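You operate a simulated robot arm through the tools that you are given. There is no shell and no other tool. Be economical: measure what you need, move in short steps, check, and stop when the job is done.

You run a simulated two-armed robot. Do the job below in one go: nothing can be reset, and whatever is moved stays where it is left.

JOB
Take the blue bead on the top of the pink counter and put it away on the top of the purple counter. Take the yellow bead from the top of the pink counter and leave it on top of the black bobbin. Open the left pink drawer, put the white ribbon from the inside of the left pink drawer on the upper left shelf of the green bench and shut the drawer again. Pick up the blue pouch with one hand, pass it to the other hand and put it on the top of the white bench. Open the right teal door, take the blue flowers on the top of the orange bench and put it away on the upper shelf in the tall cupboard, then shut the door. Do these in any order. Set down upright: blue pouch.

Only the result counts: the job must be done as asked and must still hold three seconds after the hand-in. Knocking over, shifting, dropping, spilling or breaking anything else fails it.

ROBOT AND FRAMES
Two 7-joint arms with two-finger parallel grippers on one trunk, on a base that drives. Base frame: it is fixed to the floor where the robot stands at the start and does not move with it; the origin is under the middle of the robot, x ahead of it, y to its left, z up. Readings come in m, rad, newtons and seconds.
The left shoulder is at the start at [0.03, 0.119, 0.935], the right one opposite. With the tool pointing down near the work surface each hand reaches from about 0.28 to 0.68 m from the robot's upright axis, wherever it stands, measured 20 degrees to its own side. Places, roughly: black bobbin (5x5x4 cm) [0.7, -0.3, 0.9]; blue bead (2x2x2 cm) [0.7, -0.2, 0.9]; blue flowers (10x11x28 cm) [0.5, -1.7, 0.9]; blue pouch (8x6x10 cm) [0.6, -0.8, 1]; left pink drawer [0.6, 0.3, 0.8]; right teal door [0.6, -3.1, 0.7]; top of the purple counter [-0.2, 1.2, 0.9]; top of the white bench [-3.9, -2.3, 0.8]; upper left shelf of the green bench [-3.9, -1.3, 0.4]; upper shelf in the tall cupboard [0.8, -3, 0.9]; white ribbon (13x14x3 cm) [0.5, 0.4, 0.8]; yellow bead (3x3x2 cm) [0.7, -0.1, 0.9]. Payload 3.43 kg a hand.
The tool frame of a hand sits at the grasp point between the pads (the TCP): z along the fingers, y along the line on which they close. The tips reach 0.03 m beyond it. Largest opening 0.094 m; finger width 0.028, thickness 0.01; the body of the gripper, 0.05 by 0.096 m, starts 0.055 m behind the TCP.
Orientation is that of the tool frame in the base frame, as [roll, pitch, yaw] about the fixed x, y, z axes, in that order (R = Rz(yaw) Ry(pitch) Rx(roll)). With the fingers straight down and closing along the base's y, the tool's x points along the base's -x, its y along +y and its z along -z.

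CONTROLS
- The arms move only by the tool nudge_tool. It takes "left_commands", "right_commands" or both (then of equal length, played together; a hand with none holds still); each is one flat list of numbers, 6 for each row, row after row: the shift along the tool's x, y, z in m, then the turn, a rotation vector about the tool's x, y, z in rad. In form: [dx, dy, dz, ax, ay, az, dx, dy, dz, ax, ay, az, ...]. A call has 1 to 20 rows; each row shifts and turns the commanded pose from where the row before left it, along the tool's axes as they then stand. "left_grip" and "right_grip" are, for a hand that has rows, the opening in per cent of the stroke, from 0 (shut) to 100 (fully open), set as the call begins (left out, the last holds). Rows are played at 5 a second. More than 0.05 m and 0.15 rad between two rows, or a gripper value outside its range, and nothing of the call is played. A pose out of reach is approached as far as the arm can. The call stops where the force on the tool passes 40 N (or 10 N more than at its start, if that is more) or the arm is blocked; 0.2 s more then pass. Each finger travels about 0.072 m/s and halts on what it meets, pressing with about 42 N; the grip force reading is that of the motor and also rises with nothing between the fingers. The clock runs only during rows and for 0.2 s after the last one: add rows that do not move to give the fingers time. The reply holds the time, the measured pose of the TCP, the force on the tool along the base axes, the opening and the grip force, in the units named above and with some noise, with the torque about the TCP (base axes, N m) and any sound that the robot's microphone picked up.
- Cameras (640 x 400 px; columns grow to the right, rows downward): "scene" is now at [0.0218, -0.024, 1.6196]; the picture's right is [-0.41, -0.91, 0.00], its down [-0.85, 0.38, -0.37] and it looks along [0.34, -0.15, -0.93] (base axes); focal length 254 px, centre (320, 200). "left" rides on the left gripper at [0.076, -0.014, -0.102] in its tool frame; the picture's right is [0.18, 0.98, 0.00], its down [-0.75, 0.14, -0.64] and it looks along [-0.63, 0.12, 0.77] (tool axes); focal length 243 px, centre (320, 200). "right" rides on the right gripper at [0.076, 0.014, -0.102] in its tool frame; the picture's right is [-0.18, 0.98, 0.00], its down [-0.75, -0.14, -0.64] and it looks along [-0.63, -0.12, 0.77] (tool axes); focal length 243 px, centre (320, 200). There is no depth. A picture from a camera that has moved, and an enlarged one, comes with that camera's place and axes in the base frame and with its lens.
- grab_frame(camera): a new picture of that camera. It takes no simulated time.
- lift_body(by): slides the trunk up (or, below 0, down) by that many m; the arms and the scene camera ride with it, the base frame stays. It gives what a move gives, with no picture.
- steer(legs): drives the robot by 1 to 6 legs, each [ahead, turn to the left] in m and rad, along the robot's own axes; the way and the turn of a leg run together, so that a leg with both is an arc; at most 1.5 m and 3.142 rad a leg. The arms and the cameras ride along, it lands a little off, and it stops where it bumps. It gives what a move gives.
- turn_head(pan, tilt): turns the head with the scene camera to pan (to the left, within 2.496 rad either way) and tilt (down, from -0.506 to 1.204), counted from straight ahead of the robot. It gives what a move gives.
- enlarge(camera, box): a new picture of the part [left, top, right, bottom] of that camera's present view, enlarged. It takes no simulated time.
- hand_in(): hands the job in; it is judged then, once.

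Go step by step. Nothing tells you exact positions but the pictures and the camera data: compare them with the known pose of the tool, close in by small moves and look again before you grip or let go. The budget is 217 turns and 220 pictures, counting those below and the enlarged ones. Unless the task says otherwise, let go and move clear before handing in.

The tools are called after ">>>" as name(argument=value, ...) on one line, values as JSON. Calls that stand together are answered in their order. nudge_tool: Moves the arms, as the interface text tells. Its arguments: {"type":"object","properties":{"left_commands":{"type":"array"},"left_grip":{"type":"number"},"right_commands":{"type":"array"},"right_grip":{"type":"number"}},"required":[]} The other tools are called the same way: lift_body (by) slides the trunk up or down; steer (legs) drives the base; turn_head (pan, tilt) turns the head that bears the scene camera; grab_frame (camera) takes a picture; enlarge (camera, box) takes an enlarged picture of a part of a camera's view; hand_in () hands the job in.

At the start:

```text
time: 0.0
left_eef_pos: [0.4038, 0.1444, 1.1068]
left_tcp_rot: [3.142, -0.001, -3.141]
left_ft_force: [-0.5, -0.1, 0.0]
left_wrist_torque: [-0.02, 0.01, 0.02]
left_width: 0.094
left_gripper_force: 0.0
right_eef_pos: [0.3724, -0.2128, 1.1473]
right_tcp_rot: [3.14, 0.001, 3.14]
right_ft_force: [-0.6, -0.2, 0.7]
right_wrist_torque: [0.03, 0.01, -0.01]
right_width: 0.094
right_gripper_force: 0.1
trunk travel left (down, up): [-0.2, 0.21]
robot x, y, heading: [0.0033, -0.0003, -0.001]
head pan, tilt: [-0.419, 1.196]
```

scene: 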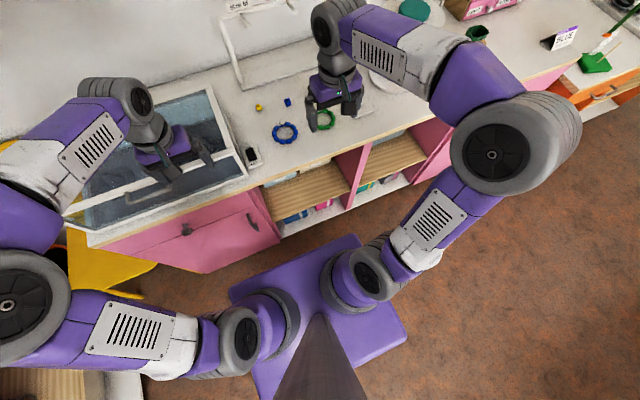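
right: 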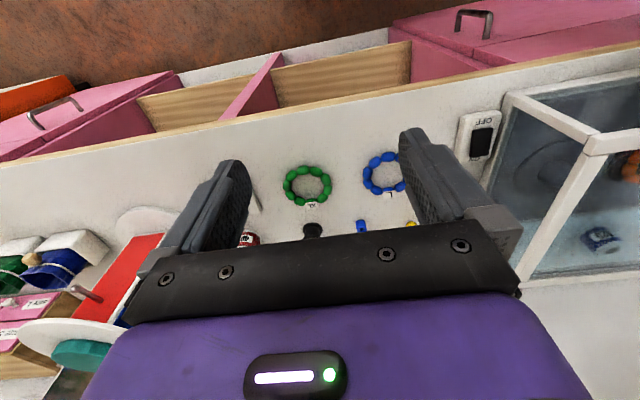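
left: 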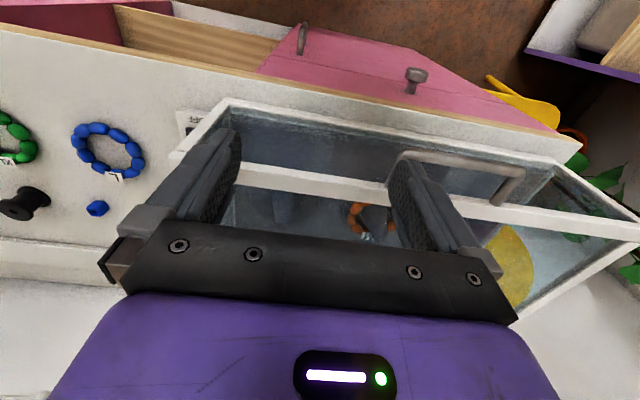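

I see a pink counter with a glass case, beads, bracelets and a bobbin ahead. I'll first look around with the head to map the room.

>>> turn_head(pan=0, tilt=0.7)

>>> grab_frame(camera="scene")

>>> turn_head(pan=-1.2, tilt=0.5)

>>> grab_frame(camera="scene")

>>> turn_head(pan=-2.4, tilt=0.4)

>>> grab_frame(camera="scene")

>>> turn_head(pan=1.6, tilt=0.6)

>>> grab_frame(camera="scene")

```text
time: 0.9
left_eef_pos: [0.405, 0.1435, 1.1077]
left_tcp_rot: [-3.141, 0.001, -3.141]
left_ft_force: [-0.2, -0.3, -1.0]
left_wrist_torque: [0.01, 0.01, -0.02]
left_width: 0.0941
left_gripper_force: 0.1
right_eef_pos: [0.3736, -0.2132, 1.147]
right_tcp_rot: [3.141, 0.0, 3.142]
right_ft_force: [0.0, -0.5, 0.5]
right_wrist_torque: [-0.01, 0.0, 0.01]
right_width: 0.0939
right_gripper_force: 0.0
trunk travel left (down, up): [-0.2, 0.21]
robot x, y, heading: [-0.0004, 0.0012, 0.001]
head pan, tilt: [0.0, 0.7]
```

```text
216 pictures are left
camera scene: at [0.0554, -0.0012, 1.6552], right [0.0, -1.0, 0.0], down [-0.64, 0.0, -0.76], along [0.76, 0.0, -0.64], focal length 254 px, centre (320, 200)
```

scene: 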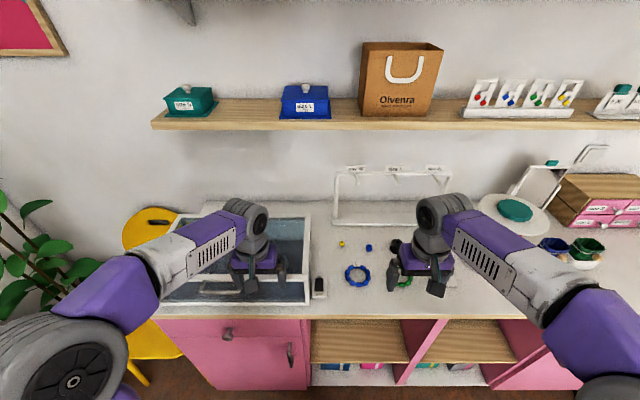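

```text
time: 2.3
left_eef_pos: [0.4044, 0.1431, 1.1071]
left_tcp_rot: [3.141, 0.0, 3.141]
left_ft_force: [-0.2, 0.2, 0.0]
left_wrist_torque: [0.03, 0.02, -0.01]
left_width: 0.0938
left_gripper_force: 0.0
right_eef_pos: [0.3731, -0.2129, 1.1467]
right_tcp_rot: [3.141, 0.0, 3.141]
right_ft_force: [-0.9, -0.1, 0.6]
right_wrist_torque: [-0.01, 0.03, -0.03]
right_width: 0.0941
right_gripper_force: 0.0
trunk travel left (down, up): [-0.2, 0.21]
robot x, y, heading: [-0.0003, 0.0027, -0.003]
head pan, tilt: [-1.201, 0.499]
```

```text
215 pictures are left
camera scene: at [0.0034, -0.0859, 1.673], right [-0.93, -0.36, 0.0], down [-0.17, 0.45, -0.88], along [0.32, -0.82, -0.48], focal length 254 px, centre (320, 200)
```

scene: 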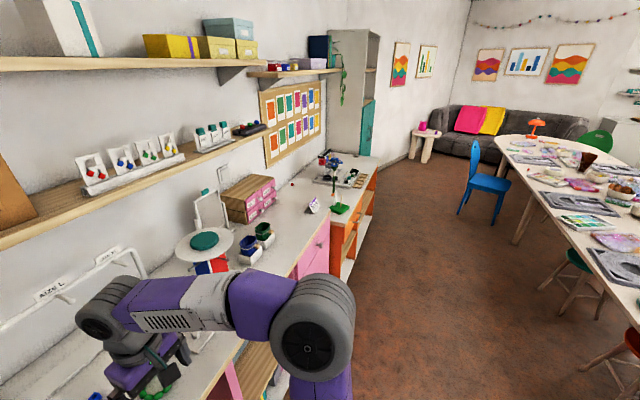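

```text
time: 3.7
left_eef_pos: [0.4043, 0.1433, 1.1069]
left_tcp_rot: [-3.141, 0.002, -3.141]
left_ft_force: [-0.4, 0.2, -0.6]
left_wrist_torque: [0.02, 0.01, -0.02]
left_width: 0.094
left_gripper_force: 0.1
right_eef_pos: [0.3721, -0.2138, 1.1488]
right_tcp_rot: [3.141, 0.001, 3.141]
right_ft_force: [0.7, 0.3, 0.1]
right_wrist_torque: [-0.01, 0.01, -0.02]
right_width: 0.0941
right_gripper_force: 0.0
trunk travel left (down, up): [-0.2, 0.21]
robot x, y, heading: [0.003, 0.0017, 0.003]
head pan, tilt: [-2.4, 0.4]
```

```text
214 pictures are left
camera scene: at [-0.0978, -0.0637, 1.6821], right [-0.68, 0.74, 0.0], down [0.29, 0.26, -0.92], along [-0.68, -0.62, -0.39], focal length 254 px, centre (320, 200)
```

scene: 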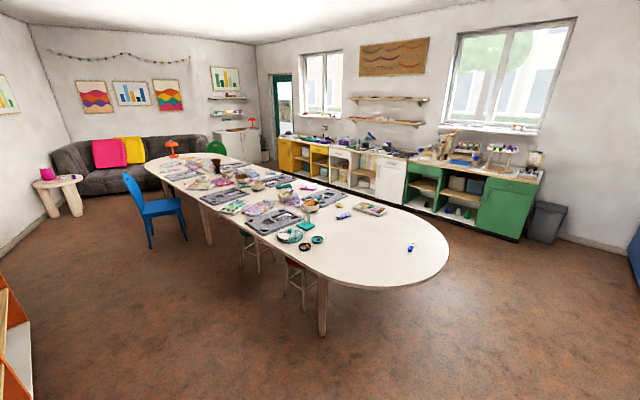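

```text
time: 7.0
left_eef_pos: [0.4048, 0.1436, 1.1072]
left_tcp_rot: [3.141, 0.001, 3.141]
left_ft_force: [-0.8, -0.2, 0.3]
left_wrist_torque: [-0.02, -0.05, 0.01]
left_width: 0.0941
left_gripper_force: 0.0
right_eef_pos: [0.3738, -0.2142, 1.1484]
right_tcp_rot: [-3.14, -0.001, -3.141]
right_ft_force: [-0.1, -0.6, 0.2]
right_wrist_torque: [0.01, 0.0, -0.01]
right_width: 0.0938
right_gripper_force: 0.0
trunk travel left (down, up): [-0.2, 0.21]
robot x, y, heading: [-0.0005, 0.0033, -0.0]
head pan, tilt: [1.6, 0.6]
```

```text
213 pictures are left
camera scene: at [-0.0322, 0.0872, 1.6639], right [1.0, 0.03, 0.0], down [0.02, -0.56, -0.83], along [-0.02, 0.82, -0.56], focal length 254 px, centre (320, 200)
```

scene: 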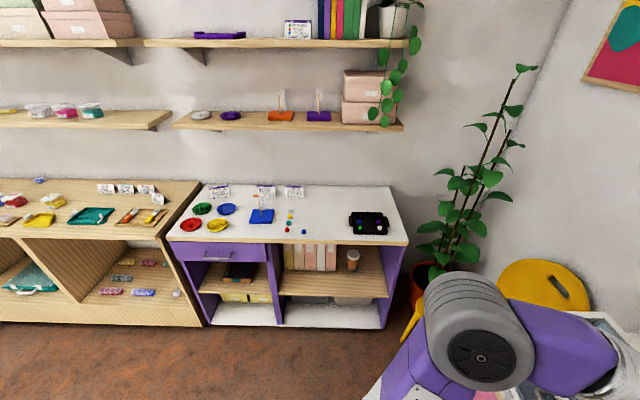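

Beads, bobbin and bracelets are visible beyond the counter edge (x≈0.42). I'll drive ahead a little and look closer at the bead area.

>>> steer(legs=[[0.1, 0]])

>>> turn_head(pan=-0.1, tilt=0.85)

>>> grab_frame(camera="scene")

>>> grab_frame(camera="right")

>>> grab_frame(camera="left")

```text
time: 8.2
left_eef_pos: [0.508, 0.1456, 1.106]
left_tcp_rot: [3.142, 0.0, -3.14]
left_ft_force: [0.6, 0.5, -0.4]
left_wrist_torque: [-0.01, -0.01, 0.03]
left_width: 0.0941
left_gripper_force: 0.0
right_eef_pos: [0.4766, -0.2121, 1.1479]
right_tcp_rot: [3.141, -0.001, -3.14]
right_ft_force: [0.1, 0.2, 0.4]
right_wrist_torque: [-0.04, 0.02, -0.02]
right_width: 0.0937
right_gripper_force: 0.1
trunk travel left (down, up): [-0.2, 0.21]
robot x, y, heading: [0.1012, 0.0017, 0.0]
head pan, tilt: [1.6, 0.6]
```

```text
time: 9.9
left_eef_pos: [0.506, 0.1456, 1.1079]
left_tcp_rot: [3.141, 0.001, -3.141]
left_ft_force: [-0.7, 0.0, -0.2]
left_wrist_torque: [0.0, 0.0, 0.0]
left_width: 0.094
left_gripper_force: 0.0
right_eef_pos: [0.4755, -0.2128, 1.1479]
right_tcp_rot: [3.141, 0.0, -3.14]
right_ft_force: [1.2, -0.7, 1.2]
right_wrist_torque: [0.01, -0.03, 0.01]
right_width: 0.0939
right_gripper_force: 0.1
trunk travel left (down, up): [-0.2, 0.21]
robot x, y, heading: [0.1023, 0.0005, 0.005]
head pan, tilt: [-0.099, 0.85]
```

```text
212 pictures are left
camera scene: at [0.1505, -0.0086, 1.643], right [-0.1, -1.0, 0.0], down [-0.75, 0.07, -0.66], along [0.66, -0.06, -0.75], focal length 254 px, centre (320, 200)
```

scene: 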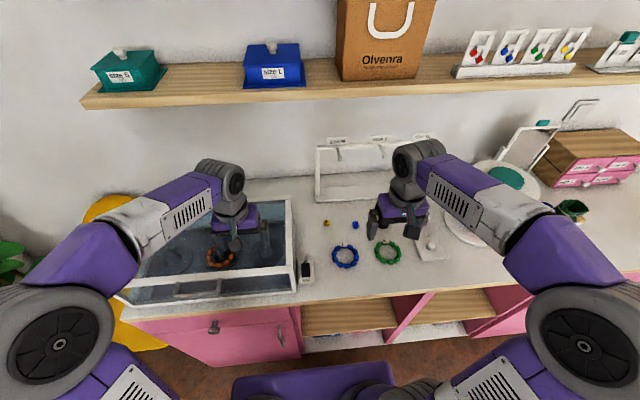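

```text
211 pictures are left
camera right: at [0.3981, -0.1985, 1.2511], right [0.18, 0.98, 0.0], down [0.75, -0.14, 0.64], along [0.63, -0.12, -0.77], focal length 243 px, centre (320, 200)
```

right: 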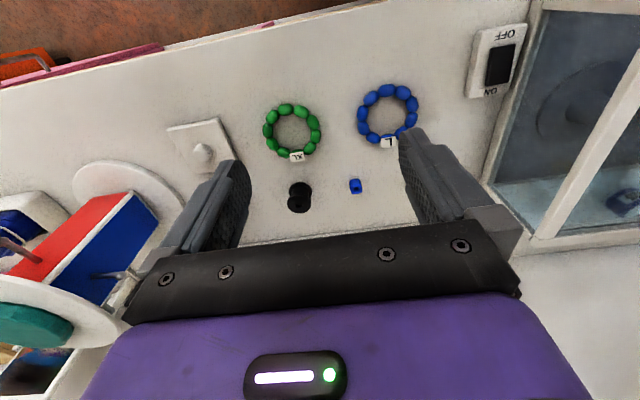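

```text
210 pictures are left
camera left: at [0.4293, 0.1311, 1.2087], right [-0.19, 0.98, 0.0], down [0.75, 0.14, 0.64], along [0.63, 0.12, -0.77], focal length 243 px, centre (320, 200)
```

left: 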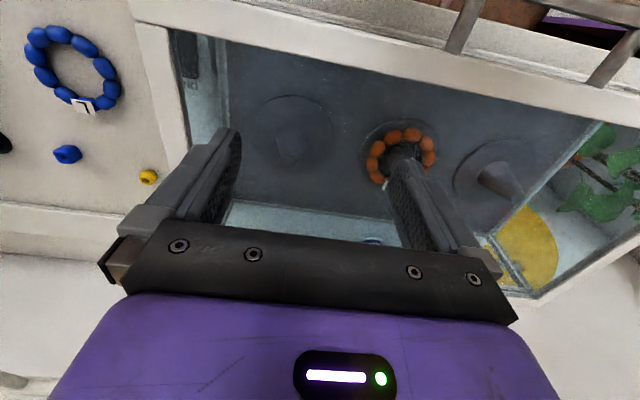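

The blue bead triangulates to about (0.663,-0.186,0.904), the yellow to (0.686,-0.083,0.903), the bobbin near (0.66,-0.285). I'll enlarge to see shapes.

>>> enlarge(camera="right", box=[240, 140, 400, 240])

>>> enlarge(camera="left", box=[0, 100, 192, 220])

>>> enlarge(camera="scene", box=[300, 180, 460, 280])

```text
4.00 times, centred on (320, 190) of right
camera zoom: at [0.3981, -0.1985, 1.2511], right [0.18, 0.98, 0.0], down [0.75, -0.14, 0.64], along [0.63, -0.12, -0.77], focal length 970 px, centre (320, 240)
```

zoom: 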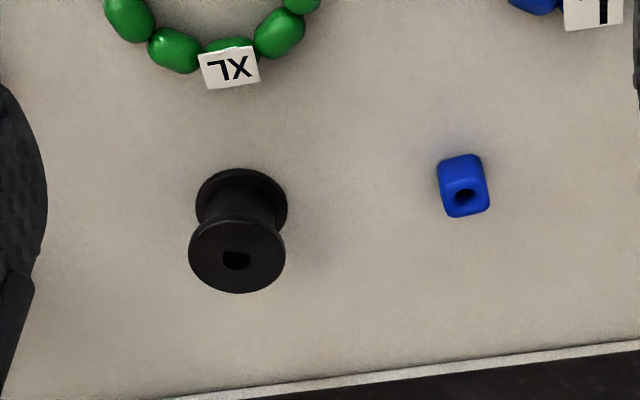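

```text
3.33 times, centred on (96, 160) of left
camera zoom: at [0.4293, 0.1311, 1.2087], right [-0.19, 0.98, 0.0], down [0.75, 0.14, 0.64], along [0.63, 0.12, -0.77], focal length 809 px, centre (1067, 333)
```

zoom: 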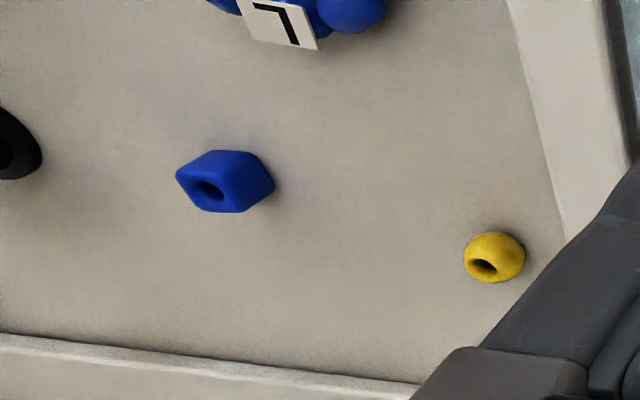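

```text
4.00 times, centred on (380, 230) of scene
camera zoom: at [0.1505, -0.0086, 1.643], right [-0.1, -1.0, 0.0], down [-0.75, 0.07, -0.66], along [0.66, -0.06, -0.75], focal length 1017 px, centre (80, 80)
```

zoom: 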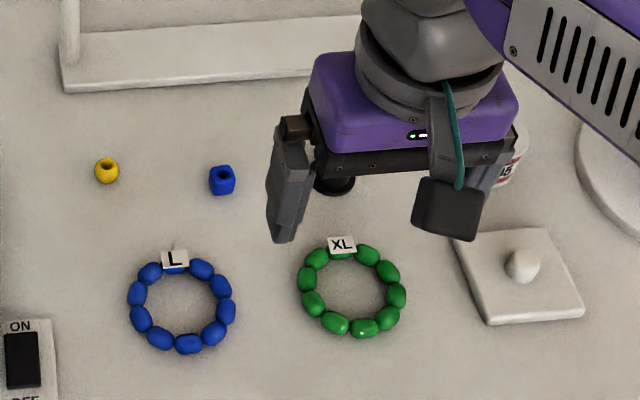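

The bobbin stands upright at about (0.661,-0.285), top near z 0.934. I move the right hand above the yellow bead first, half open.

>>> nudge_tool(right_commands=[-0.035, 0.0217, 0.02, 0, 0, 0, -0.035, 0.0217, 0.02, 0, 0, 0, -0.035, 0.0217, 0.02, 0, 0, 0, -0.035, 0.0217, 0.02, 0, 0, 0, -0.035, 0.0217, 0.02, 0, 0, 0, -0.035, 0.0217, 0.02, 0, 0, 0, 0, 0, 0, 0, 0, 0], right_grip=50)

>>> grab_frame(camera="right")

>>> grab_frame(camera="scene")

```text
time: 11.5
left_eef_pos: [0.505, 0.1447, 1.1074]
left_tcp_rot: [-3.141, 0.001, -3.14]
left_ft_force: [-0.9, -0.1, 0.7]
left_wrist_torque: [0.03, 0.0, 0.0]
left_width: 0.0941
left_gripper_force: 0.0
right_eef_pos: [0.6848, -0.0825, 1.0302]
right_tcp_rot: [-3.141, 0.001, -3.139]
right_ft_force: [-0.4, -0.2, 0.4]
right_wrist_torque: [0.03, -0.02, 0.01]
right_width: 0.0471
right_gripper_force: 0.1
trunk travel left (down, up): [-0.2, 0.21]
robot x, y, heading: [0.1009, -0.0034, 0.004]
head pan, tilt: [-0.099, 0.85]
```

```text
206 pictures are left
camera right: at [0.6072, -0.0688, 1.1339], right [0.18, 0.98, 0.0], down [0.75, -0.14, 0.64], along [0.63, -0.12, -0.77], focal length 243 px, centre (320, 200)
```

right: 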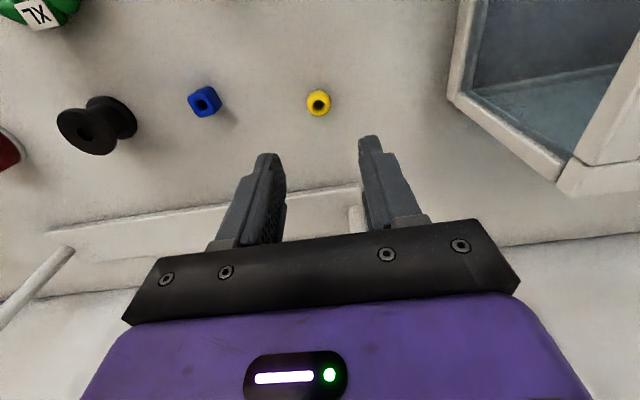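

```text
205 pictures are left
camera scene: at [0.1495, -0.0092, 1.6431], right [-0.1, -1.0, 0.0], down [-0.75, 0.07, -0.66], along [0.66, -0.06, -0.75], focal length 254 px, centre (320, 200)
```

scene: 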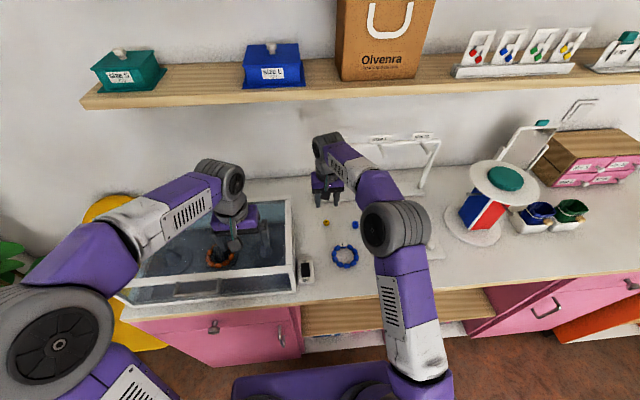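

The bead reads (0.681,-0.084); I descend and close on it.

>>> nudge_tool(right_commands=[0.003, -0.0015, 0.03, 0, 0, 0, 0, 0, 0.03, 0, 0, 0, 0, 0, 0.025, 0, 0, 0, 0, 0, 0.012, 0, 0, 0, 0, 0, 0.005, 0, 0, 0, 0, 0, 0, 0, 0, 0])

>>> grab_frame(camera="right")

```text
time: 12.9
left_eef_pos: [0.5043, 0.1443, 1.1087]
left_tcp_rot: [-3.14, 0.001, -3.14]
left_ft_force: [0.0, -0.6, -0.6]
left_wrist_torque: [0.02, 0.01, -0.02]
left_width: 0.0939
left_gripper_force: 0.1
right_eef_pos: [0.6816, -0.0826, 0.93]
right_tcp_rot: [-3.14, 0.006, -3.14]
right_ft_force: [-2.0, -1.5, 24.5]
right_wrist_torque: [-0.46, 0.37, 0.0]
right_width: 0.047
right_gripper_force: 0.2
trunk travel left (down, up): [-0.2, 0.21]
robot x, y, heading: [0.1044, -0.001, 0.004]
head pan, tilt: [-0.099, 0.85]
```

```text
204 pictures are left
camera right: at [0.603, -0.0692, 1.0325], right [0.18, 0.98, 0.0], down [0.75, -0.14, 0.65], along [0.64, -0.12, -0.76], focal length 243 px, centre (320, 200)
```

right: 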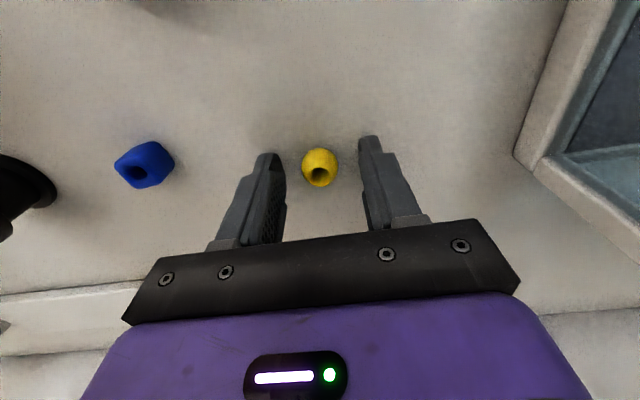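

Tips touch the counter (z≈0.90) with the bead between the pads. I raise 4 mm, close, and lift.

>>> nudge_tool(right_commands=[0, -0.001, -0.004, 0, 0, 0, 0, 0, 0, 0, 0, 0])

>>> nudge_tool(right_commands=[0, 0, 0, 0, 0, 0, 0, 0, 0, 0, 0, 0, 0, 0, 0, 0, 0, 0, 0, 0, 0, 0, 0, 0], right_grip=0)

>>> nudge_tool(right_commands=[0, 0, -0.03, 0, 0, 0, 0, 0, -0.04, 0, 0, 0, 0, 0, -0.03, 0, 0, 0, 0, 0, 0, 0, 0, 0])

>>> grab_frame(camera="right")

```text
time: 13.5
left_eef_pos: [0.5063, 0.1455, 1.1066]
left_tcp_rot: [3.14, 0.0, -3.141]
left_ft_force: [-0.4, -0.3, -0.2]
left_wrist_torque: [-0.01, 0.03, -0.01]
left_width: 0.0941
left_gripper_force: 0.1
right_eef_pos: [0.6811, -0.0841, 0.9306]
right_tcp_rot: [-3.141, 0.002, -3.141]
right_ft_force: [3.8, 2.8, 10.9]
right_wrist_torque: [-0.1, 0.06, -0.03]
right_width: 0.0459
right_gripper_force: 0.1
trunk travel left (down, up): [-0.2, 0.21]
robot x, y, heading: [0.1029, 0.0005, 0.003]
head pan, tilt: [-0.099, 0.85]
```

```text
time: 14.5
left_eef_pos: [0.5062, 0.1447, 1.1061]
left_tcp_rot: [3.141, -0.001, -3.14]
left_ft_force: [0.2, -0.3, 0.6]
left_wrist_torque: [-0.01, 0.0, -0.01]
left_width: 0.0938
left_gripper_force: 0.0
right_eef_pos: [0.6791, -0.0839, 0.9298]
right_tcp_rot: [-3.141, 0.002, -3.138]
right_ft_force: [-3.2, 1.2, 6.0]
right_wrist_torque: [0.14, -0.02, 0.07]
right_width: 0.0199
right_gripper_force: 42.5
trunk travel left (down, up): [-0.2, 0.21]
robot x, y, heading: [0.1, -0.0016, 0.001]
head pan, tilt: [-0.099, 0.85]
```

```text
time: 15.5
left_eef_pos: [0.5071, 0.1453, 1.1075]
left_tcp_rot: [-3.14, 0.0, -3.139]
left_ft_force: [-0.4, 0.1, -0.2]
left_wrist_torque: [0.0, 0.0, 0.02]
left_width: 0.0942
left_gripper_force: 0.0
right_eef_pos: [0.6838, -0.084, 1.0283]
right_tcp_rot: [-3.141, -0.001, -3.14]
right_ft_force: [-0.3, -0.4, -1.0]
right_wrist_torque: [0.0, 0.0, -0.02]
right_width: 0.0198
right_gripper_force: 42.4
trunk travel left (down, up): [-0.2, 0.21]
robot x, y, heading: [0.1034, 0.0004, 0.001]
head pan, tilt: [-0.099, 0.85]
```

```text
203 pictures are left
camera right: at [0.6059, -0.0694, 1.1312], right [0.18, 0.98, 0.0], down [0.75, -0.14, 0.64], along [0.63, -0.12, -0.77], focal length 243 px, centre (320, 200)
```

right: 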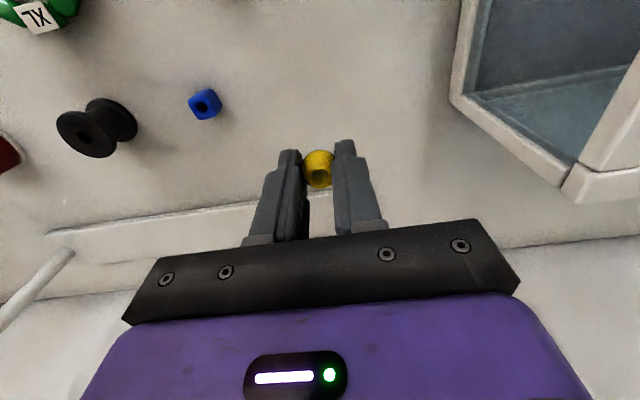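

The yellow bead is held. I carry it over the bobbin and look.

>>> nudge_tool(right_commands=[0.005, -0.04, 0, 0, 0, 0, 0.005, -0.04, 0, 0, 0, 0, 0.005, -0.04, 0, 0, 0, 0, 0.005, -0.04, 0, 0, 0, 0, 0.005, -0.038, 0, 0, 0, 0, 0, 0, 0, 0, 0, 0])

>>> grab_frame(camera="right")

>>> grab_frame(camera="left")

>>> enlarge(camera="scene", box=[320, 170, 448, 250])

```text
time: 16.9
left_eef_pos: [0.5057, 0.1459, 1.1062]
left_tcp_rot: [-3.141, 0.001, -3.141]
left_ft_force: [0.0, -0.4, 0.0]
left_wrist_torque: [-0.05, -0.06, 0.0]
left_width: 0.0942
left_gripper_force: 0.1
right_eef_pos: [0.6571, -0.2805, 1.029]
right_tcp_rot: [-3.141, 0.0, -3.139]
right_ft_force: [0.2, 0.1, -0.7]
right_wrist_torque: [-0.02, 0.0, 0.01]
right_width: 0.0199
right_gripper_force: 41.6
trunk travel left (down, up): [-0.2, 0.21]
robot x, y, heading: [0.1013, -0.0001, 0.004]
head pan, tilt: [-0.099, 0.85]
```

```text
202 pictures are left
camera right: at [0.5792, -0.2672, 1.1319], right [0.18, 0.98, 0.0], down [0.75, -0.14, 0.64], along [0.63, -0.12, -0.77], focal length 243 px, centre (320, 200)
```

right: 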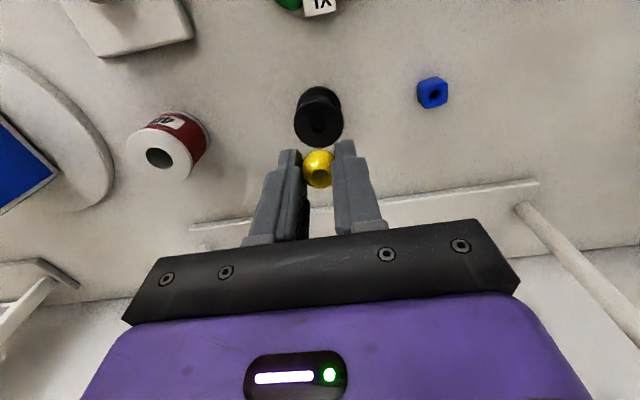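

```text
201 pictures are left
camera left: at [0.4293, 0.1316, 1.2087], right [-0.19, 0.98, 0.0], down [0.75, 0.14, 0.64], along [0.63, 0.12, -0.77], focal length 243 px, centre (320, 200)
```

left: 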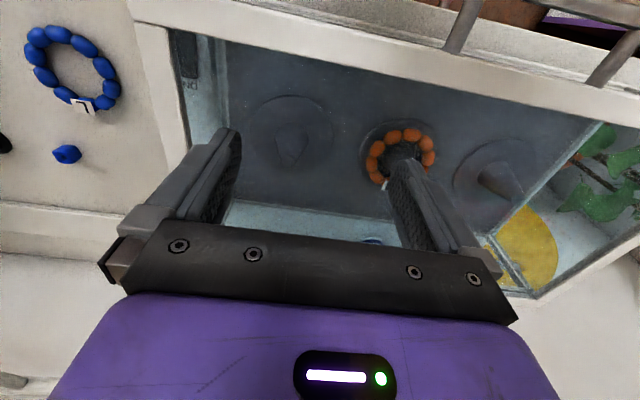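

```text
5.00 times, centred on (384, 210) of scene
camera zoom: at [0.1505, -0.008, 1.643], right [-0.1, -1.0, 0.0], down [-0.75, 0.07, -0.66], along [0.66, -0.06, -0.75], focal length 1271 px, centre (0, 150)
```

zoom: 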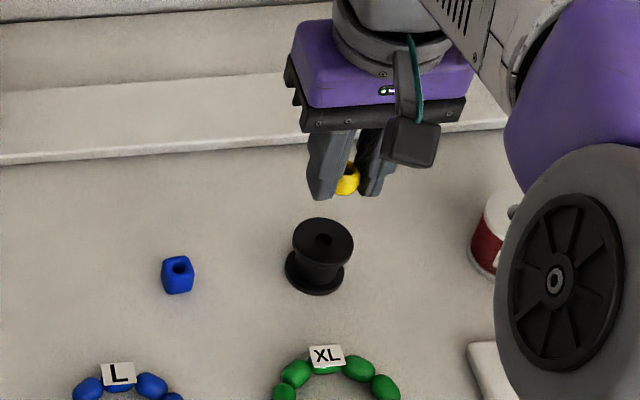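

I shift 4 mm forward and lower to the bobbin top gently.

>>> nudge_tool(right_commands=[-0.004, -0.001, 0.02, 0, 0, 0, 0, 0, 0.02, 0, 0, 0, 0, 0, 0.012, 0, 0, 0, 0, 0, 0, 0, 0, 0])

>>> enlarge(camera="scene", box=[352, 190, 416, 230])

>>> enlarge(camera="right", box=[240, 100, 400, 200])

```text
time: 17.9
left_eef_pos: [0.5064, 0.1442, 1.1068]
left_tcp_rot: [-3.141, 0.001, -3.141]
left_ft_force: [0.0, 0.2, -0.1]
left_wrist_torque: [0.02, -0.01, -0.03]
left_width: 0.0939
left_gripper_force: 0.0
right_eef_pos: [0.6619, -0.2823, 0.9758]
right_tcp_rot: [-3.141, 0.001, -3.141]
right_ft_force: [0.2, 1.2, 0.5]
right_wrist_torque: [0.03, -0.02, 0.0]
right_width: 0.0199
right_gripper_force: 42.3
trunk travel left (down, up): [-0.2, 0.21]
robot x, y, heading: [0.1013, 0.0017, 0.001]
head pan, tilt: [-0.099, 0.85]
```

```text
10.00 times, centred on (384, 210) of scene
camera zoom: at [0.1504, -0.0086, 1.643], right [-0.1, -1.0, 0.0], down [-0.75, 0.07, -0.66], along [0.66, -0.06, -0.75], focal length 2542 px, centre (-320, 100)
```

zoom: 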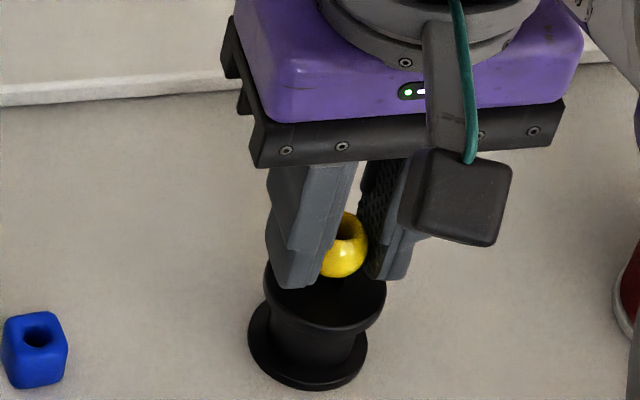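

```text
4.00 times, centred on (320, 150) of right
camera zoom: at [0.5836, -0.269, 1.0794], right [0.18, 0.98, 0.0], down [0.75, -0.14, 0.64], along [0.63, -0.12, -0.77], focal length 970 px, centre (320, 400)
```

zoom: 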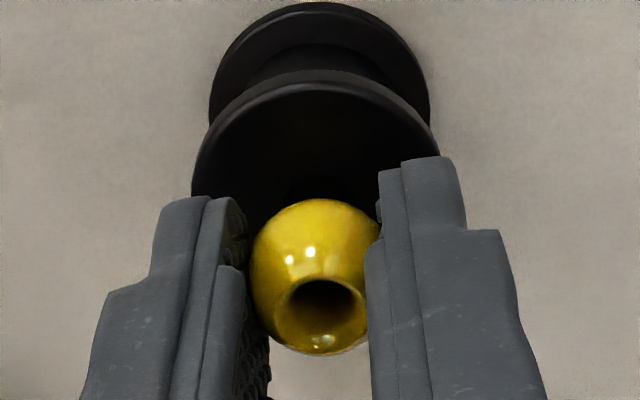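

Views suggest the bead is about 7 mm too far in x from the flange centre. I shift back and look again.

>>> nudge_tool(right_commands=[0.007, 0.001, 0, 0, 0, 0, 0, 0, 0, 0, 0, 0])

>>> enlarge(camera="scene", box=[352, 190, 416, 230])

>>> enlarge(camera="right", box=[240, 100, 400, 200])

```text
time: 18.5
left_eef_pos: [0.5074, 0.1452, 1.1062]
left_tcp_rot: [-3.141, 0.0, -3.139]
left_ft_force: [0.8, -0.2, -0.1]
left_wrist_torque: [0.03, 0.01, -0.03]
left_width: 0.0939
left_gripper_force: 0.0
right_eef_pos: [0.6558, -0.2821, 0.9764]
right_tcp_rot: [-3.141, -0.001, -3.138]
right_ft_force: [0.0, -0.5, 0.4]
right_wrist_torque: [-0.03, 0.01, 0.0]
right_width: 0.0198
right_gripper_force: 42.1
trunk travel left (down, up): [-0.2, 0.21]
robot x, y, heading: [0.1034, 0.0009, 0.001]
head pan, tilt: [-0.099, 0.85]
```

```text
10.00 times, centred on (384, 210) of scene
camera zoom: at [0.1508, -0.0087, 1.643], right [-0.1, -1.0, 0.0], down [-0.75, 0.07, -0.66], along [0.66, -0.06, -0.75], focal length 2542 px, centre (-320, 100)
```

zoom: 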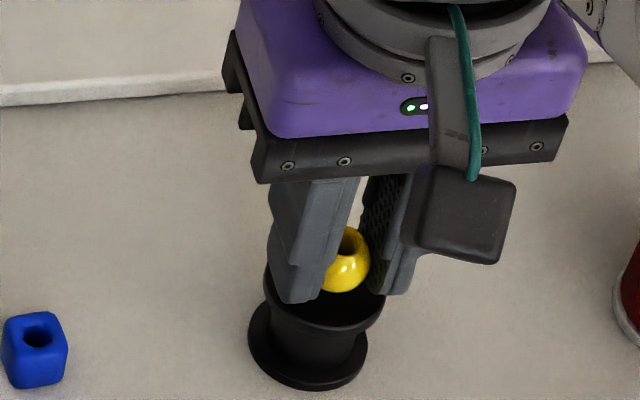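

```text
4.00 times, centred on (320, 150) of right
camera zoom: at [0.5774, -0.2679, 1.0796], right [0.18, 0.98, 0.0], down [0.75, -0.14, 0.64], along [0.63, -0.12, -0.77], focal length 970 px, centre (320, 400)
```

zoom: 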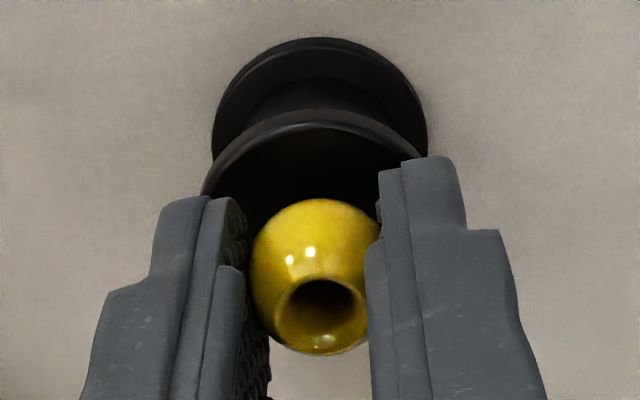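

Alignment looks right now; I lower until light contact.

>>> nudge_tool(right_commands=[0, 0.001, 0.003, 0, 0, 0, 0, 0, 0.002, 0, 0, 0, 0, 0, 0, 0, 0, 0])

>>> enlarge(camera="scene", box=[352, 190, 416, 230])

```text
time: 19.3
left_eef_pos: [0.5065, 0.1453, 1.1062]
left_tcp_rot: [-3.141, 0.0, -3.138]
left_ft_force: [0.0, 0.5, 0.1]
left_wrist_torque: [0.0, 0.0, 0.0]
left_width: 0.0939
left_gripper_force: 0.1
right_eef_pos: [0.6534, -0.2812, 0.9738]
right_tcp_rot: [3.141, 0.0, -3.14]
right_ft_force: [-1.0, -0.7, -0.4]
right_wrist_torque: [0.0, 0.0, -0.04]
right_width: 0.0196
right_gripper_force: 42.0
trunk travel left (down, up): [-0.2, 0.21]
robot x, y, heading: [0.1026, 0.003, 0.004]
head pan, tilt: [-0.099, 0.85]
```

```text
10.00 times, centred on (384, 210) of scene
camera zoom: at [0.1506, -0.0086, 1.643], right [-0.1, -1.0, 0.0], down [-0.75, 0.07, -0.66], along [0.66, -0.06, -0.75], focal length 2542 px, centre (-320, 100)
```

zoom: 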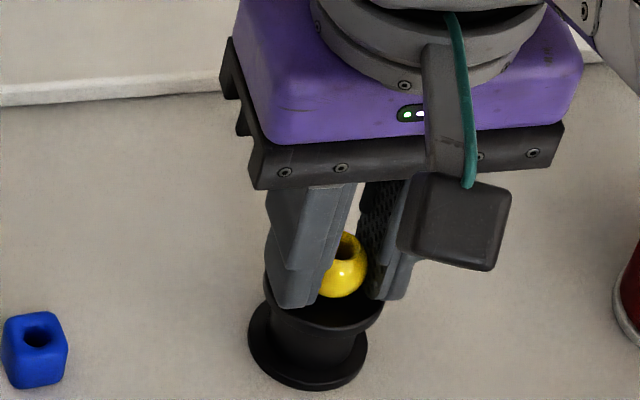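

No contact yet; I go down in millimetre steps.

>>> nudge_tool(right_commands=[0, 0, 0.0015, 0, 0, 0, 0, 0, 0, 0, 0, 0])

>>> nudge_tool(right_commands=[-0.001, 0, 0.0015, 0, 0, 0, 0, 0, 0, 0, 0, 0])

>>> nudge_tool(right_commands=[0, 0, 0.0015, 0, 0, 0, 0, 0, 0, 0, 0, 0])

>>> enlarge(camera="scene", box=[352, 190, 416, 230])

```text
time: 19.9
left_eef_pos: [0.5087, 0.145, 1.1064]
left_tcp_rot: [3.141, -0.001, -3.14]
left_ft_force: [0.2, -0.2, -0.4]
left_wrist_torque: [0.0, -0.01, 0.03]
left_width: 0.0938
left_gripper_force: 0.1
right_eef_pos: [0.6563, -0.283, 0.9701]
right_tcp_rot: [-3.141, -0.001, 3.142]
right_ft_force: [-0.9, -0.5, -0.1]
right_wrist_torque: [0.03, 0.02, -0.01]
right_width: 0.0197
right_gripper_force: 41.6
trunk travel left (down, up): [-0.2, 0.21]
robot x, y, heading: [0.1038, 0.0004, 0.005]
head pan, tilt: [-0.099, 0.85]
```

```text
time: 20.5
left_eef_pos: [0.5068, 0.1447, 1.1073]
left_tcp_rot: [-3.141, -0.001, -3.139]
left_ft_force: [-0.1, 0.0, 0.2]
left_wrist_torque: [0.01, -0.01, -0.01]
left_width: 0.0939
left_gripper_force: 0.1
right_eef_pos: [0.6569, -0.2807, 0.9687]
right_tcp_rot: [3.14, 0.001, -3.139]
right_ft_force: [-1.2, 0.3, 0.7]
right_wrist_torque: [-0.02, 0.0, -0.01]
right_width: 0.0198
right_gripper_force: 42.5
trunk travel left (down, up): [-0.2, 0.21]
robot x, y, heading: [0.1, 0.0022, 0.003]
head pan, tilt: [-0.099, 0.85]
```

```text
time: 21.1
left_eef_pos: [0.5069, 0.1461, 1.1074]
left_tcp_rot: [3.141, 0.0, -3.14]
left_ft_force: [-0.3, 0.1, 0.6]
left_wrist_torque: [0.01, 0.02, 0.02]
left_width: 0.0941
left_gripper_force: 0.1
right_eef_pos: [0.6553, -0.281, 0.9683]
right_tcp_rot: [3.141, -0.001, -3.139]
right_ft_force: [-0.7, 0.5, -0.3]
right_wrist_torque: [0.01, 0.01, 0.0]
right_width: 0.02
right_gripper_force: 42.2
trunk travel left (down, up): [-0.2, 0.21]
robot x, y, heading: [0.1026, -0.0051, 0.003]
head pan, tilt: [-0.099, 0.85]
```

```text
10.00 times, centred on (384, 210) of scene
camera zoom: at [0.1505, -0.0086, 1.643], right [-0.1, -1.0, 0.0], down [-0.75, 0.07, -0.66], along [0.66, -0.06, -0.75], focal length 2542 px, centre (-320, 100)
```

zoom: 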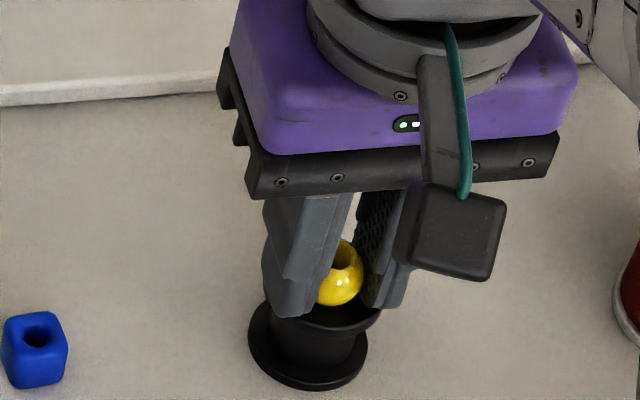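

Still free; continue down slowly.

>>> nudge_tool(right_commands=[0, 0, 0.0015, 0, 0, 0, 0, 0, 0, 0, 0, 0])

>>> nudge_tool(right_commands=[0, 0, 0.0015, 0, 0, 0, 0, 0, 0, 0, 0, 0])

>>> enlarge(camera="scene", box=[352, 190, 416, 230])

>>> enlarge(camera="right", box=[240, 100, 400, 200])

```text
time: 21.7
left_eef_pos: [0.5063, 0.1449, 1.1067]
left_tcp_rot: [-3.14, 0.0, -3.139]
left_ft_force: [0.2, 0.7, -0.5]
left_wrist_torque: [-0.04, -0.01, -0.02]
left_width: 0.0938
left_gripper_force: 0.0
right_eef_pos: [0.6552, -0.2822, 0.9683]
right_tcp_rot: [3.141, 0.003, -3.139]
right_ft_force: [1.3, 0.5, 3.3]
right_wrist_torque: [0.04, -0.04, 0.02]
right_width: 0.0201
right_gripper_force: 41.8
trunk travel left (down, up): [-0.2, 0.21]
robot x, y, heading: [0.1028, 0.0034, -0.002]
head pan, tilt: [-0.099, 0.85]
```

```text
time: 22.3
left_eef_pos: [0.5062, 0.1451, 1.1079]
left_tcp_rot: [-3.142, 0.0, -3.14]
left_ft_force: [-0.2, 0.3, -0.4]
left_wrist_torque: [0.01, 0.03, -0.03]
left_width: 0.0941
left_gripper_force: 0.1
right_eef_pos: [0.6549, -0.2805, 0.9679]
right_tcp_rot: [-3.14, 0.003, -3.14]
right_ft_force: [0.0, -1.4, 13.2]
right_wrist_torque: [-0.11, -0.07, 0.03]
right_width: 0.0197
right_gripper_force: 41.7
trunk travel left (down, up): [-0.2, 0.21]
robot x, y, heading: [0.103, 0.0014, 0.002]
head pan, tilt: [-0.099, 0.85]
```

```text
10.00 times, centred on (384, 210) of scene
camera zoom: at [0.1493, -0.0082, 1.6432], right [-0.1, -1.0, 0.0], down [-0.75, 0.07, -0.66], along [0.66, -0.06, -0.75], focal length 2542 px, centre (-320, 100)
```

zoom: 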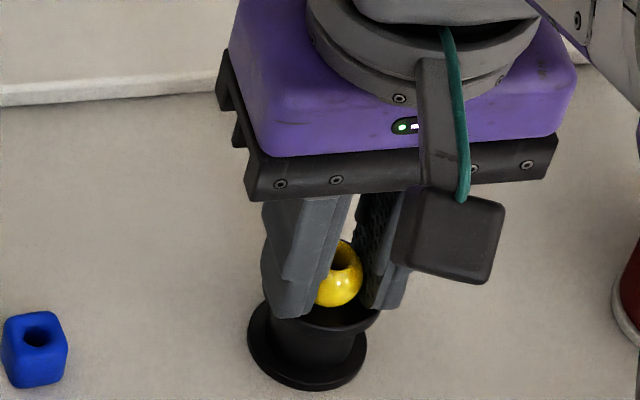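

```text
4.00 times, centred on (320, 150) of right
camera zoom: at [0.5772, -0.2673, 1.0702], right [0.18, 0.98, 0.0], down [0.75, -0.14, 0.65], along [0.63, -0.12, -0.76], focal length 970 px, centre (320, 400)
```

zoom: 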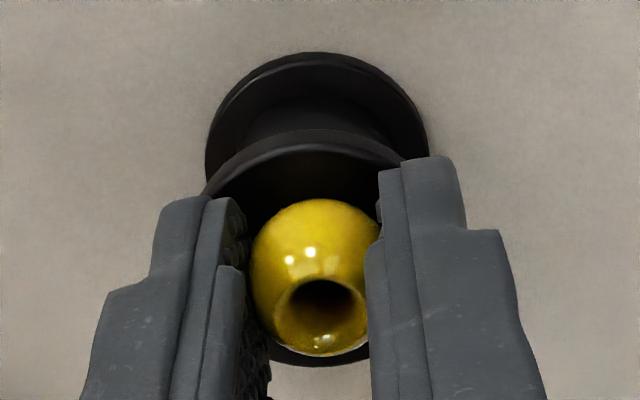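

Contact made and centred. I relieve the press, then open moderately.

>>> nudge_tool(right_commands=[0, 0, -0.0017, 0, 0, 0, 0, 0, 0, 0, 0, 0])

>>> nudge_tool(right_commands=[0, 0, 0, 0, 0, 0, 0, 0, 0, 0, 0, 0], right_grip=45)

>>> nudge_tool(right_commands=[0, 0, -0.015, 0, 0, 0, 0, 0, -0.03, 0, 0, 0, 0, 0, -0.03, 0, 0, 0, 0, 0, 0, 0, 0, 0])

>>> grab_frame(camera="right")

>>> enlarge(camera="scene", box=[352, 190, 416, 230])

```text
time: 22.9
left_eef_pos: [0.5053, 0.1448, 1.1073]
left_tcp_rot: [-3.141, 0.0, -3.138]
left_ft_force: [0.2, 0.0, -0.6]
left_wrist_torque: [0.0, -0.02, -0.03]
left_width: 0.0939
left_gripper_force: 0.0
right_eef_pos: [0.6544, -0.2816, 0.9673]
right_tcp_rot: [3.141, 0.003, 3.141]
right_ft_force: [2.9, -1.9, 11.4]
right_wrist_torque: [-0.07, -0.18, 0.0]
right_width: 0.0199
right_gripper_force: 41.8
trunk travel left (down, up): [-0.2, 0.21]
robot x, y, heading: [0.1035, -0.0008, 0.002]
head pan, tilt: [-0.099, 0.85]
```

```text
time: 23.5
left_eef_pos: [0.5068, 0.1448, 1.1083]
left_tcp_rot: [3.142, 0.001, -3.139]
left_ft_force: [0.0, 0.3, 0.3]
left_wrist_torque: [0.0, -0.02, 0.01]
left_width: 0.0939
left_gripper_force: 0.0
right_eef_pos: [0.6546, -0.2806, 0.9686]
right_tcp_rot: [3.14, 0.0, -3.14]
right_ft_force: [0.4, -0.3, 9.6]
right_wrist_torque: [-0.17, -0.04, 0.0]
right_width: 0.0421
right_gripper_force: 0.0
trunk travel left (down, up): [-0.2, 0.21]
robot x, y, heading: [0.0976, 0.0032, 0.001]
head pan, tilt: [-0.099, 0.85]
```

```text
time: 24.5
left_eef_pos: [0.507, 0.1448, 1.1057]
left_tcp_rot: [-3.139, 0.001, -3.14]
left_ft_force: [-0.3, 0.0, 0.5]
left_wrist_torque: [-0.01, -0.01, -0.04]
left_width: 0.0941
left_gripper_force: 0.0
right_eef_pos: [0.6567, -0.2784, 1.0428]
right_tcp_rot: [3.142, 0.0, -3.139]
right_ft_force: [-0.3, -0.9, -0.4]
right_wrist_torque: [0.0, -0.02, 0.02]
right_width: 0.0426
right_gripper_force: 0.1
trunk travel left (down, up): [-0.2, 0.21]
robot x, y, heading: [0.1058, 0.0035, -0.002]
head pan, tilt: [-0.099, 0.85]
```

```text
191 pictures are left
camera right: at [0.5797, -0.2649, 1.145], right [0.18, 0.98, 0.0], down [0.75, -0.14, 0.64], along [0.63, -0.12, -0.77], focal length 243 px, centre (320, 200)
```

right: 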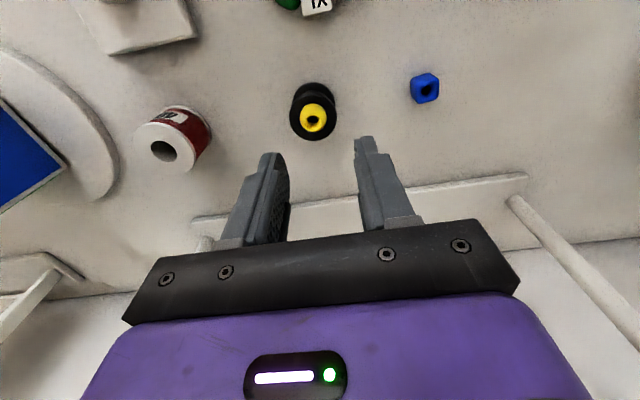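

```text
10.00 times, centred on (384, 210) of scene
camera zoom: at [0.1507, -0.0088, 1.643], right [-0.1, -1.0, 0.0], down [-0.75, 0.07, -0.66], along [0.66, -0.06, -0.75], focal length 2542 px, centre (-320, 100)
```

zoom: 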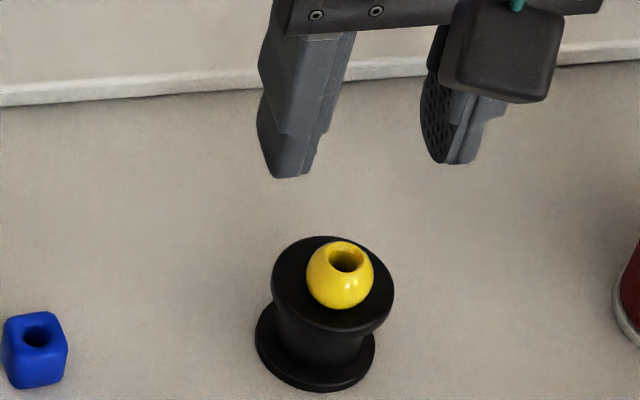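

Yellow bead sits well on the bobbin. Next I go to the blue bead at about (0.661,-0.184).

>>> nudge_tool(right_commands=[-0.002, 0.048, 0, 0, 0, 0, -0.002, 0.048, 0, 0, 0, 0, 0, 0, 0.03, 0, 0, 0, 0, 0, 0.03, 0, 0, 0, 0, 0, 0, 0, 0, 0])

>>> grab_frame(camera="right")

>>> enlarge(camera="scene", box=[320, 190, 384, 230])

```text
time: 25.7
left_eef_pos: [0.5064, 0.1458, 1.1074]
left_tcp_rot: [3.141, -0.001, -3.139]
left_ft_force: [-0.2, 0.0, 0.2]
left_wrist_torque: [0.02, -0.03, 0.01]
left_width: 0.0938
left_gripper_force: 0.0
right_eef_pos: [0.6595, -0.1863, 0.9823]
right_tcp_rot: [-3.141, 0.0, -3.14]
right_ft_force: [0.2, 0.1, 0.2]
right_wrist_torque: [-0.04, 0.02, 0.0]
right_width: 0.0425
right_gripper_force: 0.1
trunk travel left (down, up): [-0.2, 0.21]
robot x, y, heading: [0.1022, 0.0008, 0.003]
head pan, tilt: [-0.099, 0.85]
```

```text
189 pictures are left
camera right: at [0.5825, -0.1737, 1.0854], right [0.18, 0.98, 0.0], down [0.75, -0.14, 0.64], along [0.63, -0.12, -0.77], focal length 243 px, centre (320, 200)
```

right: 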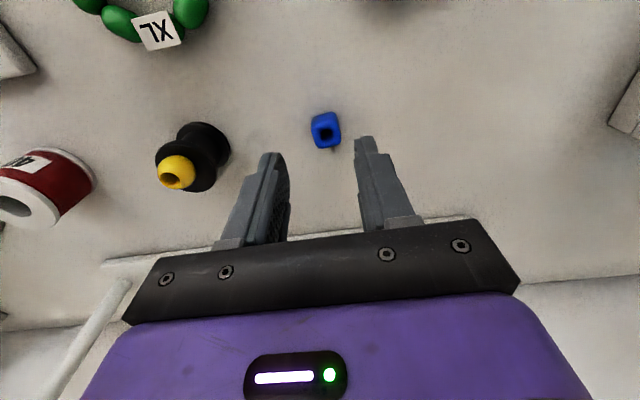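

```text
10.00 times, centred on (352, 210) of scene
camera zoom: at [0.1503, -0.0088, 1.643], right [-0.1, -1.0, 0.0], down [-0.75, 0.07, -0.66], along [0.66, -0.06, -0.75], focal length 2542 px, centre (0, 100)
```

zoom: 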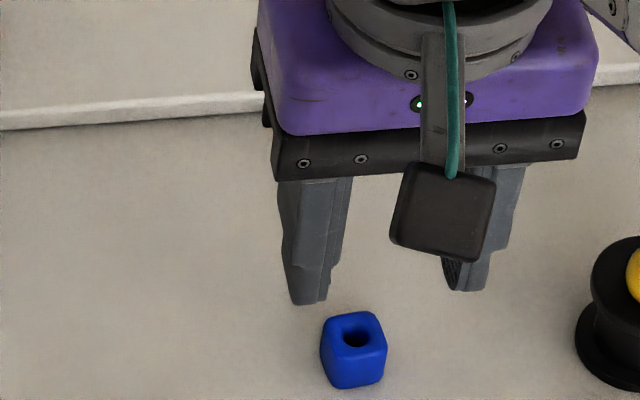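

Aligned within ~3 mm; I descend and grip.

>>> nudge_tool(right_commands=[-0.002, 0.001, 0.025, 0, 0, 0, 0, 0, 0.023, 0, 0, 0, 0, 0, 0, 0, 0, 0])

>>> nudge_tool(right_commands=[0, 0, 0, 0, 0, 0, 0, 0, 0, 0, 0, 0, 0, 0, 0, 0, 0, 0], right_grip=0)

>>> nudge_tool(right_commands=[0, 0, -0.03, 0, 0, 0, 0, 0, -0.04, 0, 0, 0, 0, 0, -0.04, 0, 0, 0, 0, 0, -0.04, 0, 0, 0, 0, 0, -0.04, 0, 0, 0])

>>> grab_frame(camera="right")

```text
time: 26.5
left_eef_pos: [0.5071, 0.1441, 1.1071]
left_tcp_rot: [-3.14, 0.0, -3.14]
left_ft_force: [-0.3, -0.2, -0.1]
left_wrist_torque: [-0.03, 0.01, 0.01]
left_width: 0.0939
left_gripper_force: 0.1
right_eef_pos: [0.6623, -0.1852, 0.9345]
right_tcp_rot: [-3.14, 0.0, -3.141]
right_ft_force: [-0.7, -0.4, 0.3]
right_wrist_torque: [-0.01, 0.0, 0.01]
right_width: 0.0422
right_gripper_force: 0.0
trunk travel left (down, up): [-0.2, 0.21]
robot x, y, heading: [0.1019, 0.0008, 0.004]
head pan, tilt: [-0.099, 0.85]
```

```text
time: 27.3
left_eef_pos: [0.5072, 0.1455, 1.1068]
left_tcp_rot: [3.141, 0.0, -3.14]
left_ft_force: [-1.0, -0.2, 0.8]
left_wrist_torque: [-0.02, 0.02, 0.01]
left_width: 0.0939
left_gripper_force: 0.0
right_eef_pos: [0.6627, -0.1867, 0.9346]
right_tcp_rot: [3.141, -0.001, -3.14]
right_ft_force: [-0.7, 0.1, 0.5]
right_wrist_torque: [0.0, 0.0, 0.02]
right_width: 0.0169
right_gripper_force: 42.0
trunk travel left (down, up): [-0.2, 0.21]
robot x, y, heading: [0.1035, -0.0006, 0.003]
head pan, tilt: [-0.099, 0.85]
```

```text
time: 28.5
left_eef_pos: [0.5065, 0.146, 1.107]
left_tcp_rot: [3.141, 0.0, -3.141]
left_ft_force: [-0.1, -0.1, -0.8]
left_wrist_torque: [0.04, -0.02, -0.05]
left_width: 0.0938
left_gripper_force: 0.0
right_eef_pos: [0.6608, -0.1872, 1.1262]
right_tcp_rot: [3.141, -0.001, -3.141]
right_ft_force: [-0.4, -0.1, 0.0]
right_wrist_torque: [-0.02, 0.03, -0.03]
right_width: 0.0168
right_gripper_force: 42.2
trunk travel left (down, up): [-0.2, 0.21]
robot x, y, heading: [0.1018, 0.0004, 0.001]
head pan, tilt: [-0.099, 0.85]
```

```text
187 pictures are left
camera right: at [0.5832, -0.1727, 1.2287], right [0.18, 0.98, 0.0], down [0.75, -0.14, 0.64], along [0.63, -0.12, -0.77], focal length 243 px, centre (320, 200)
```

right: 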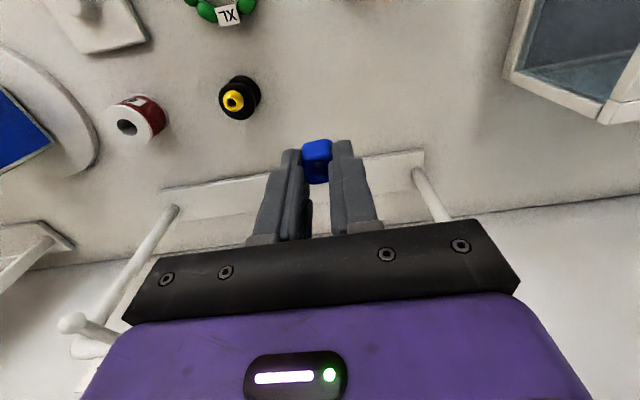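

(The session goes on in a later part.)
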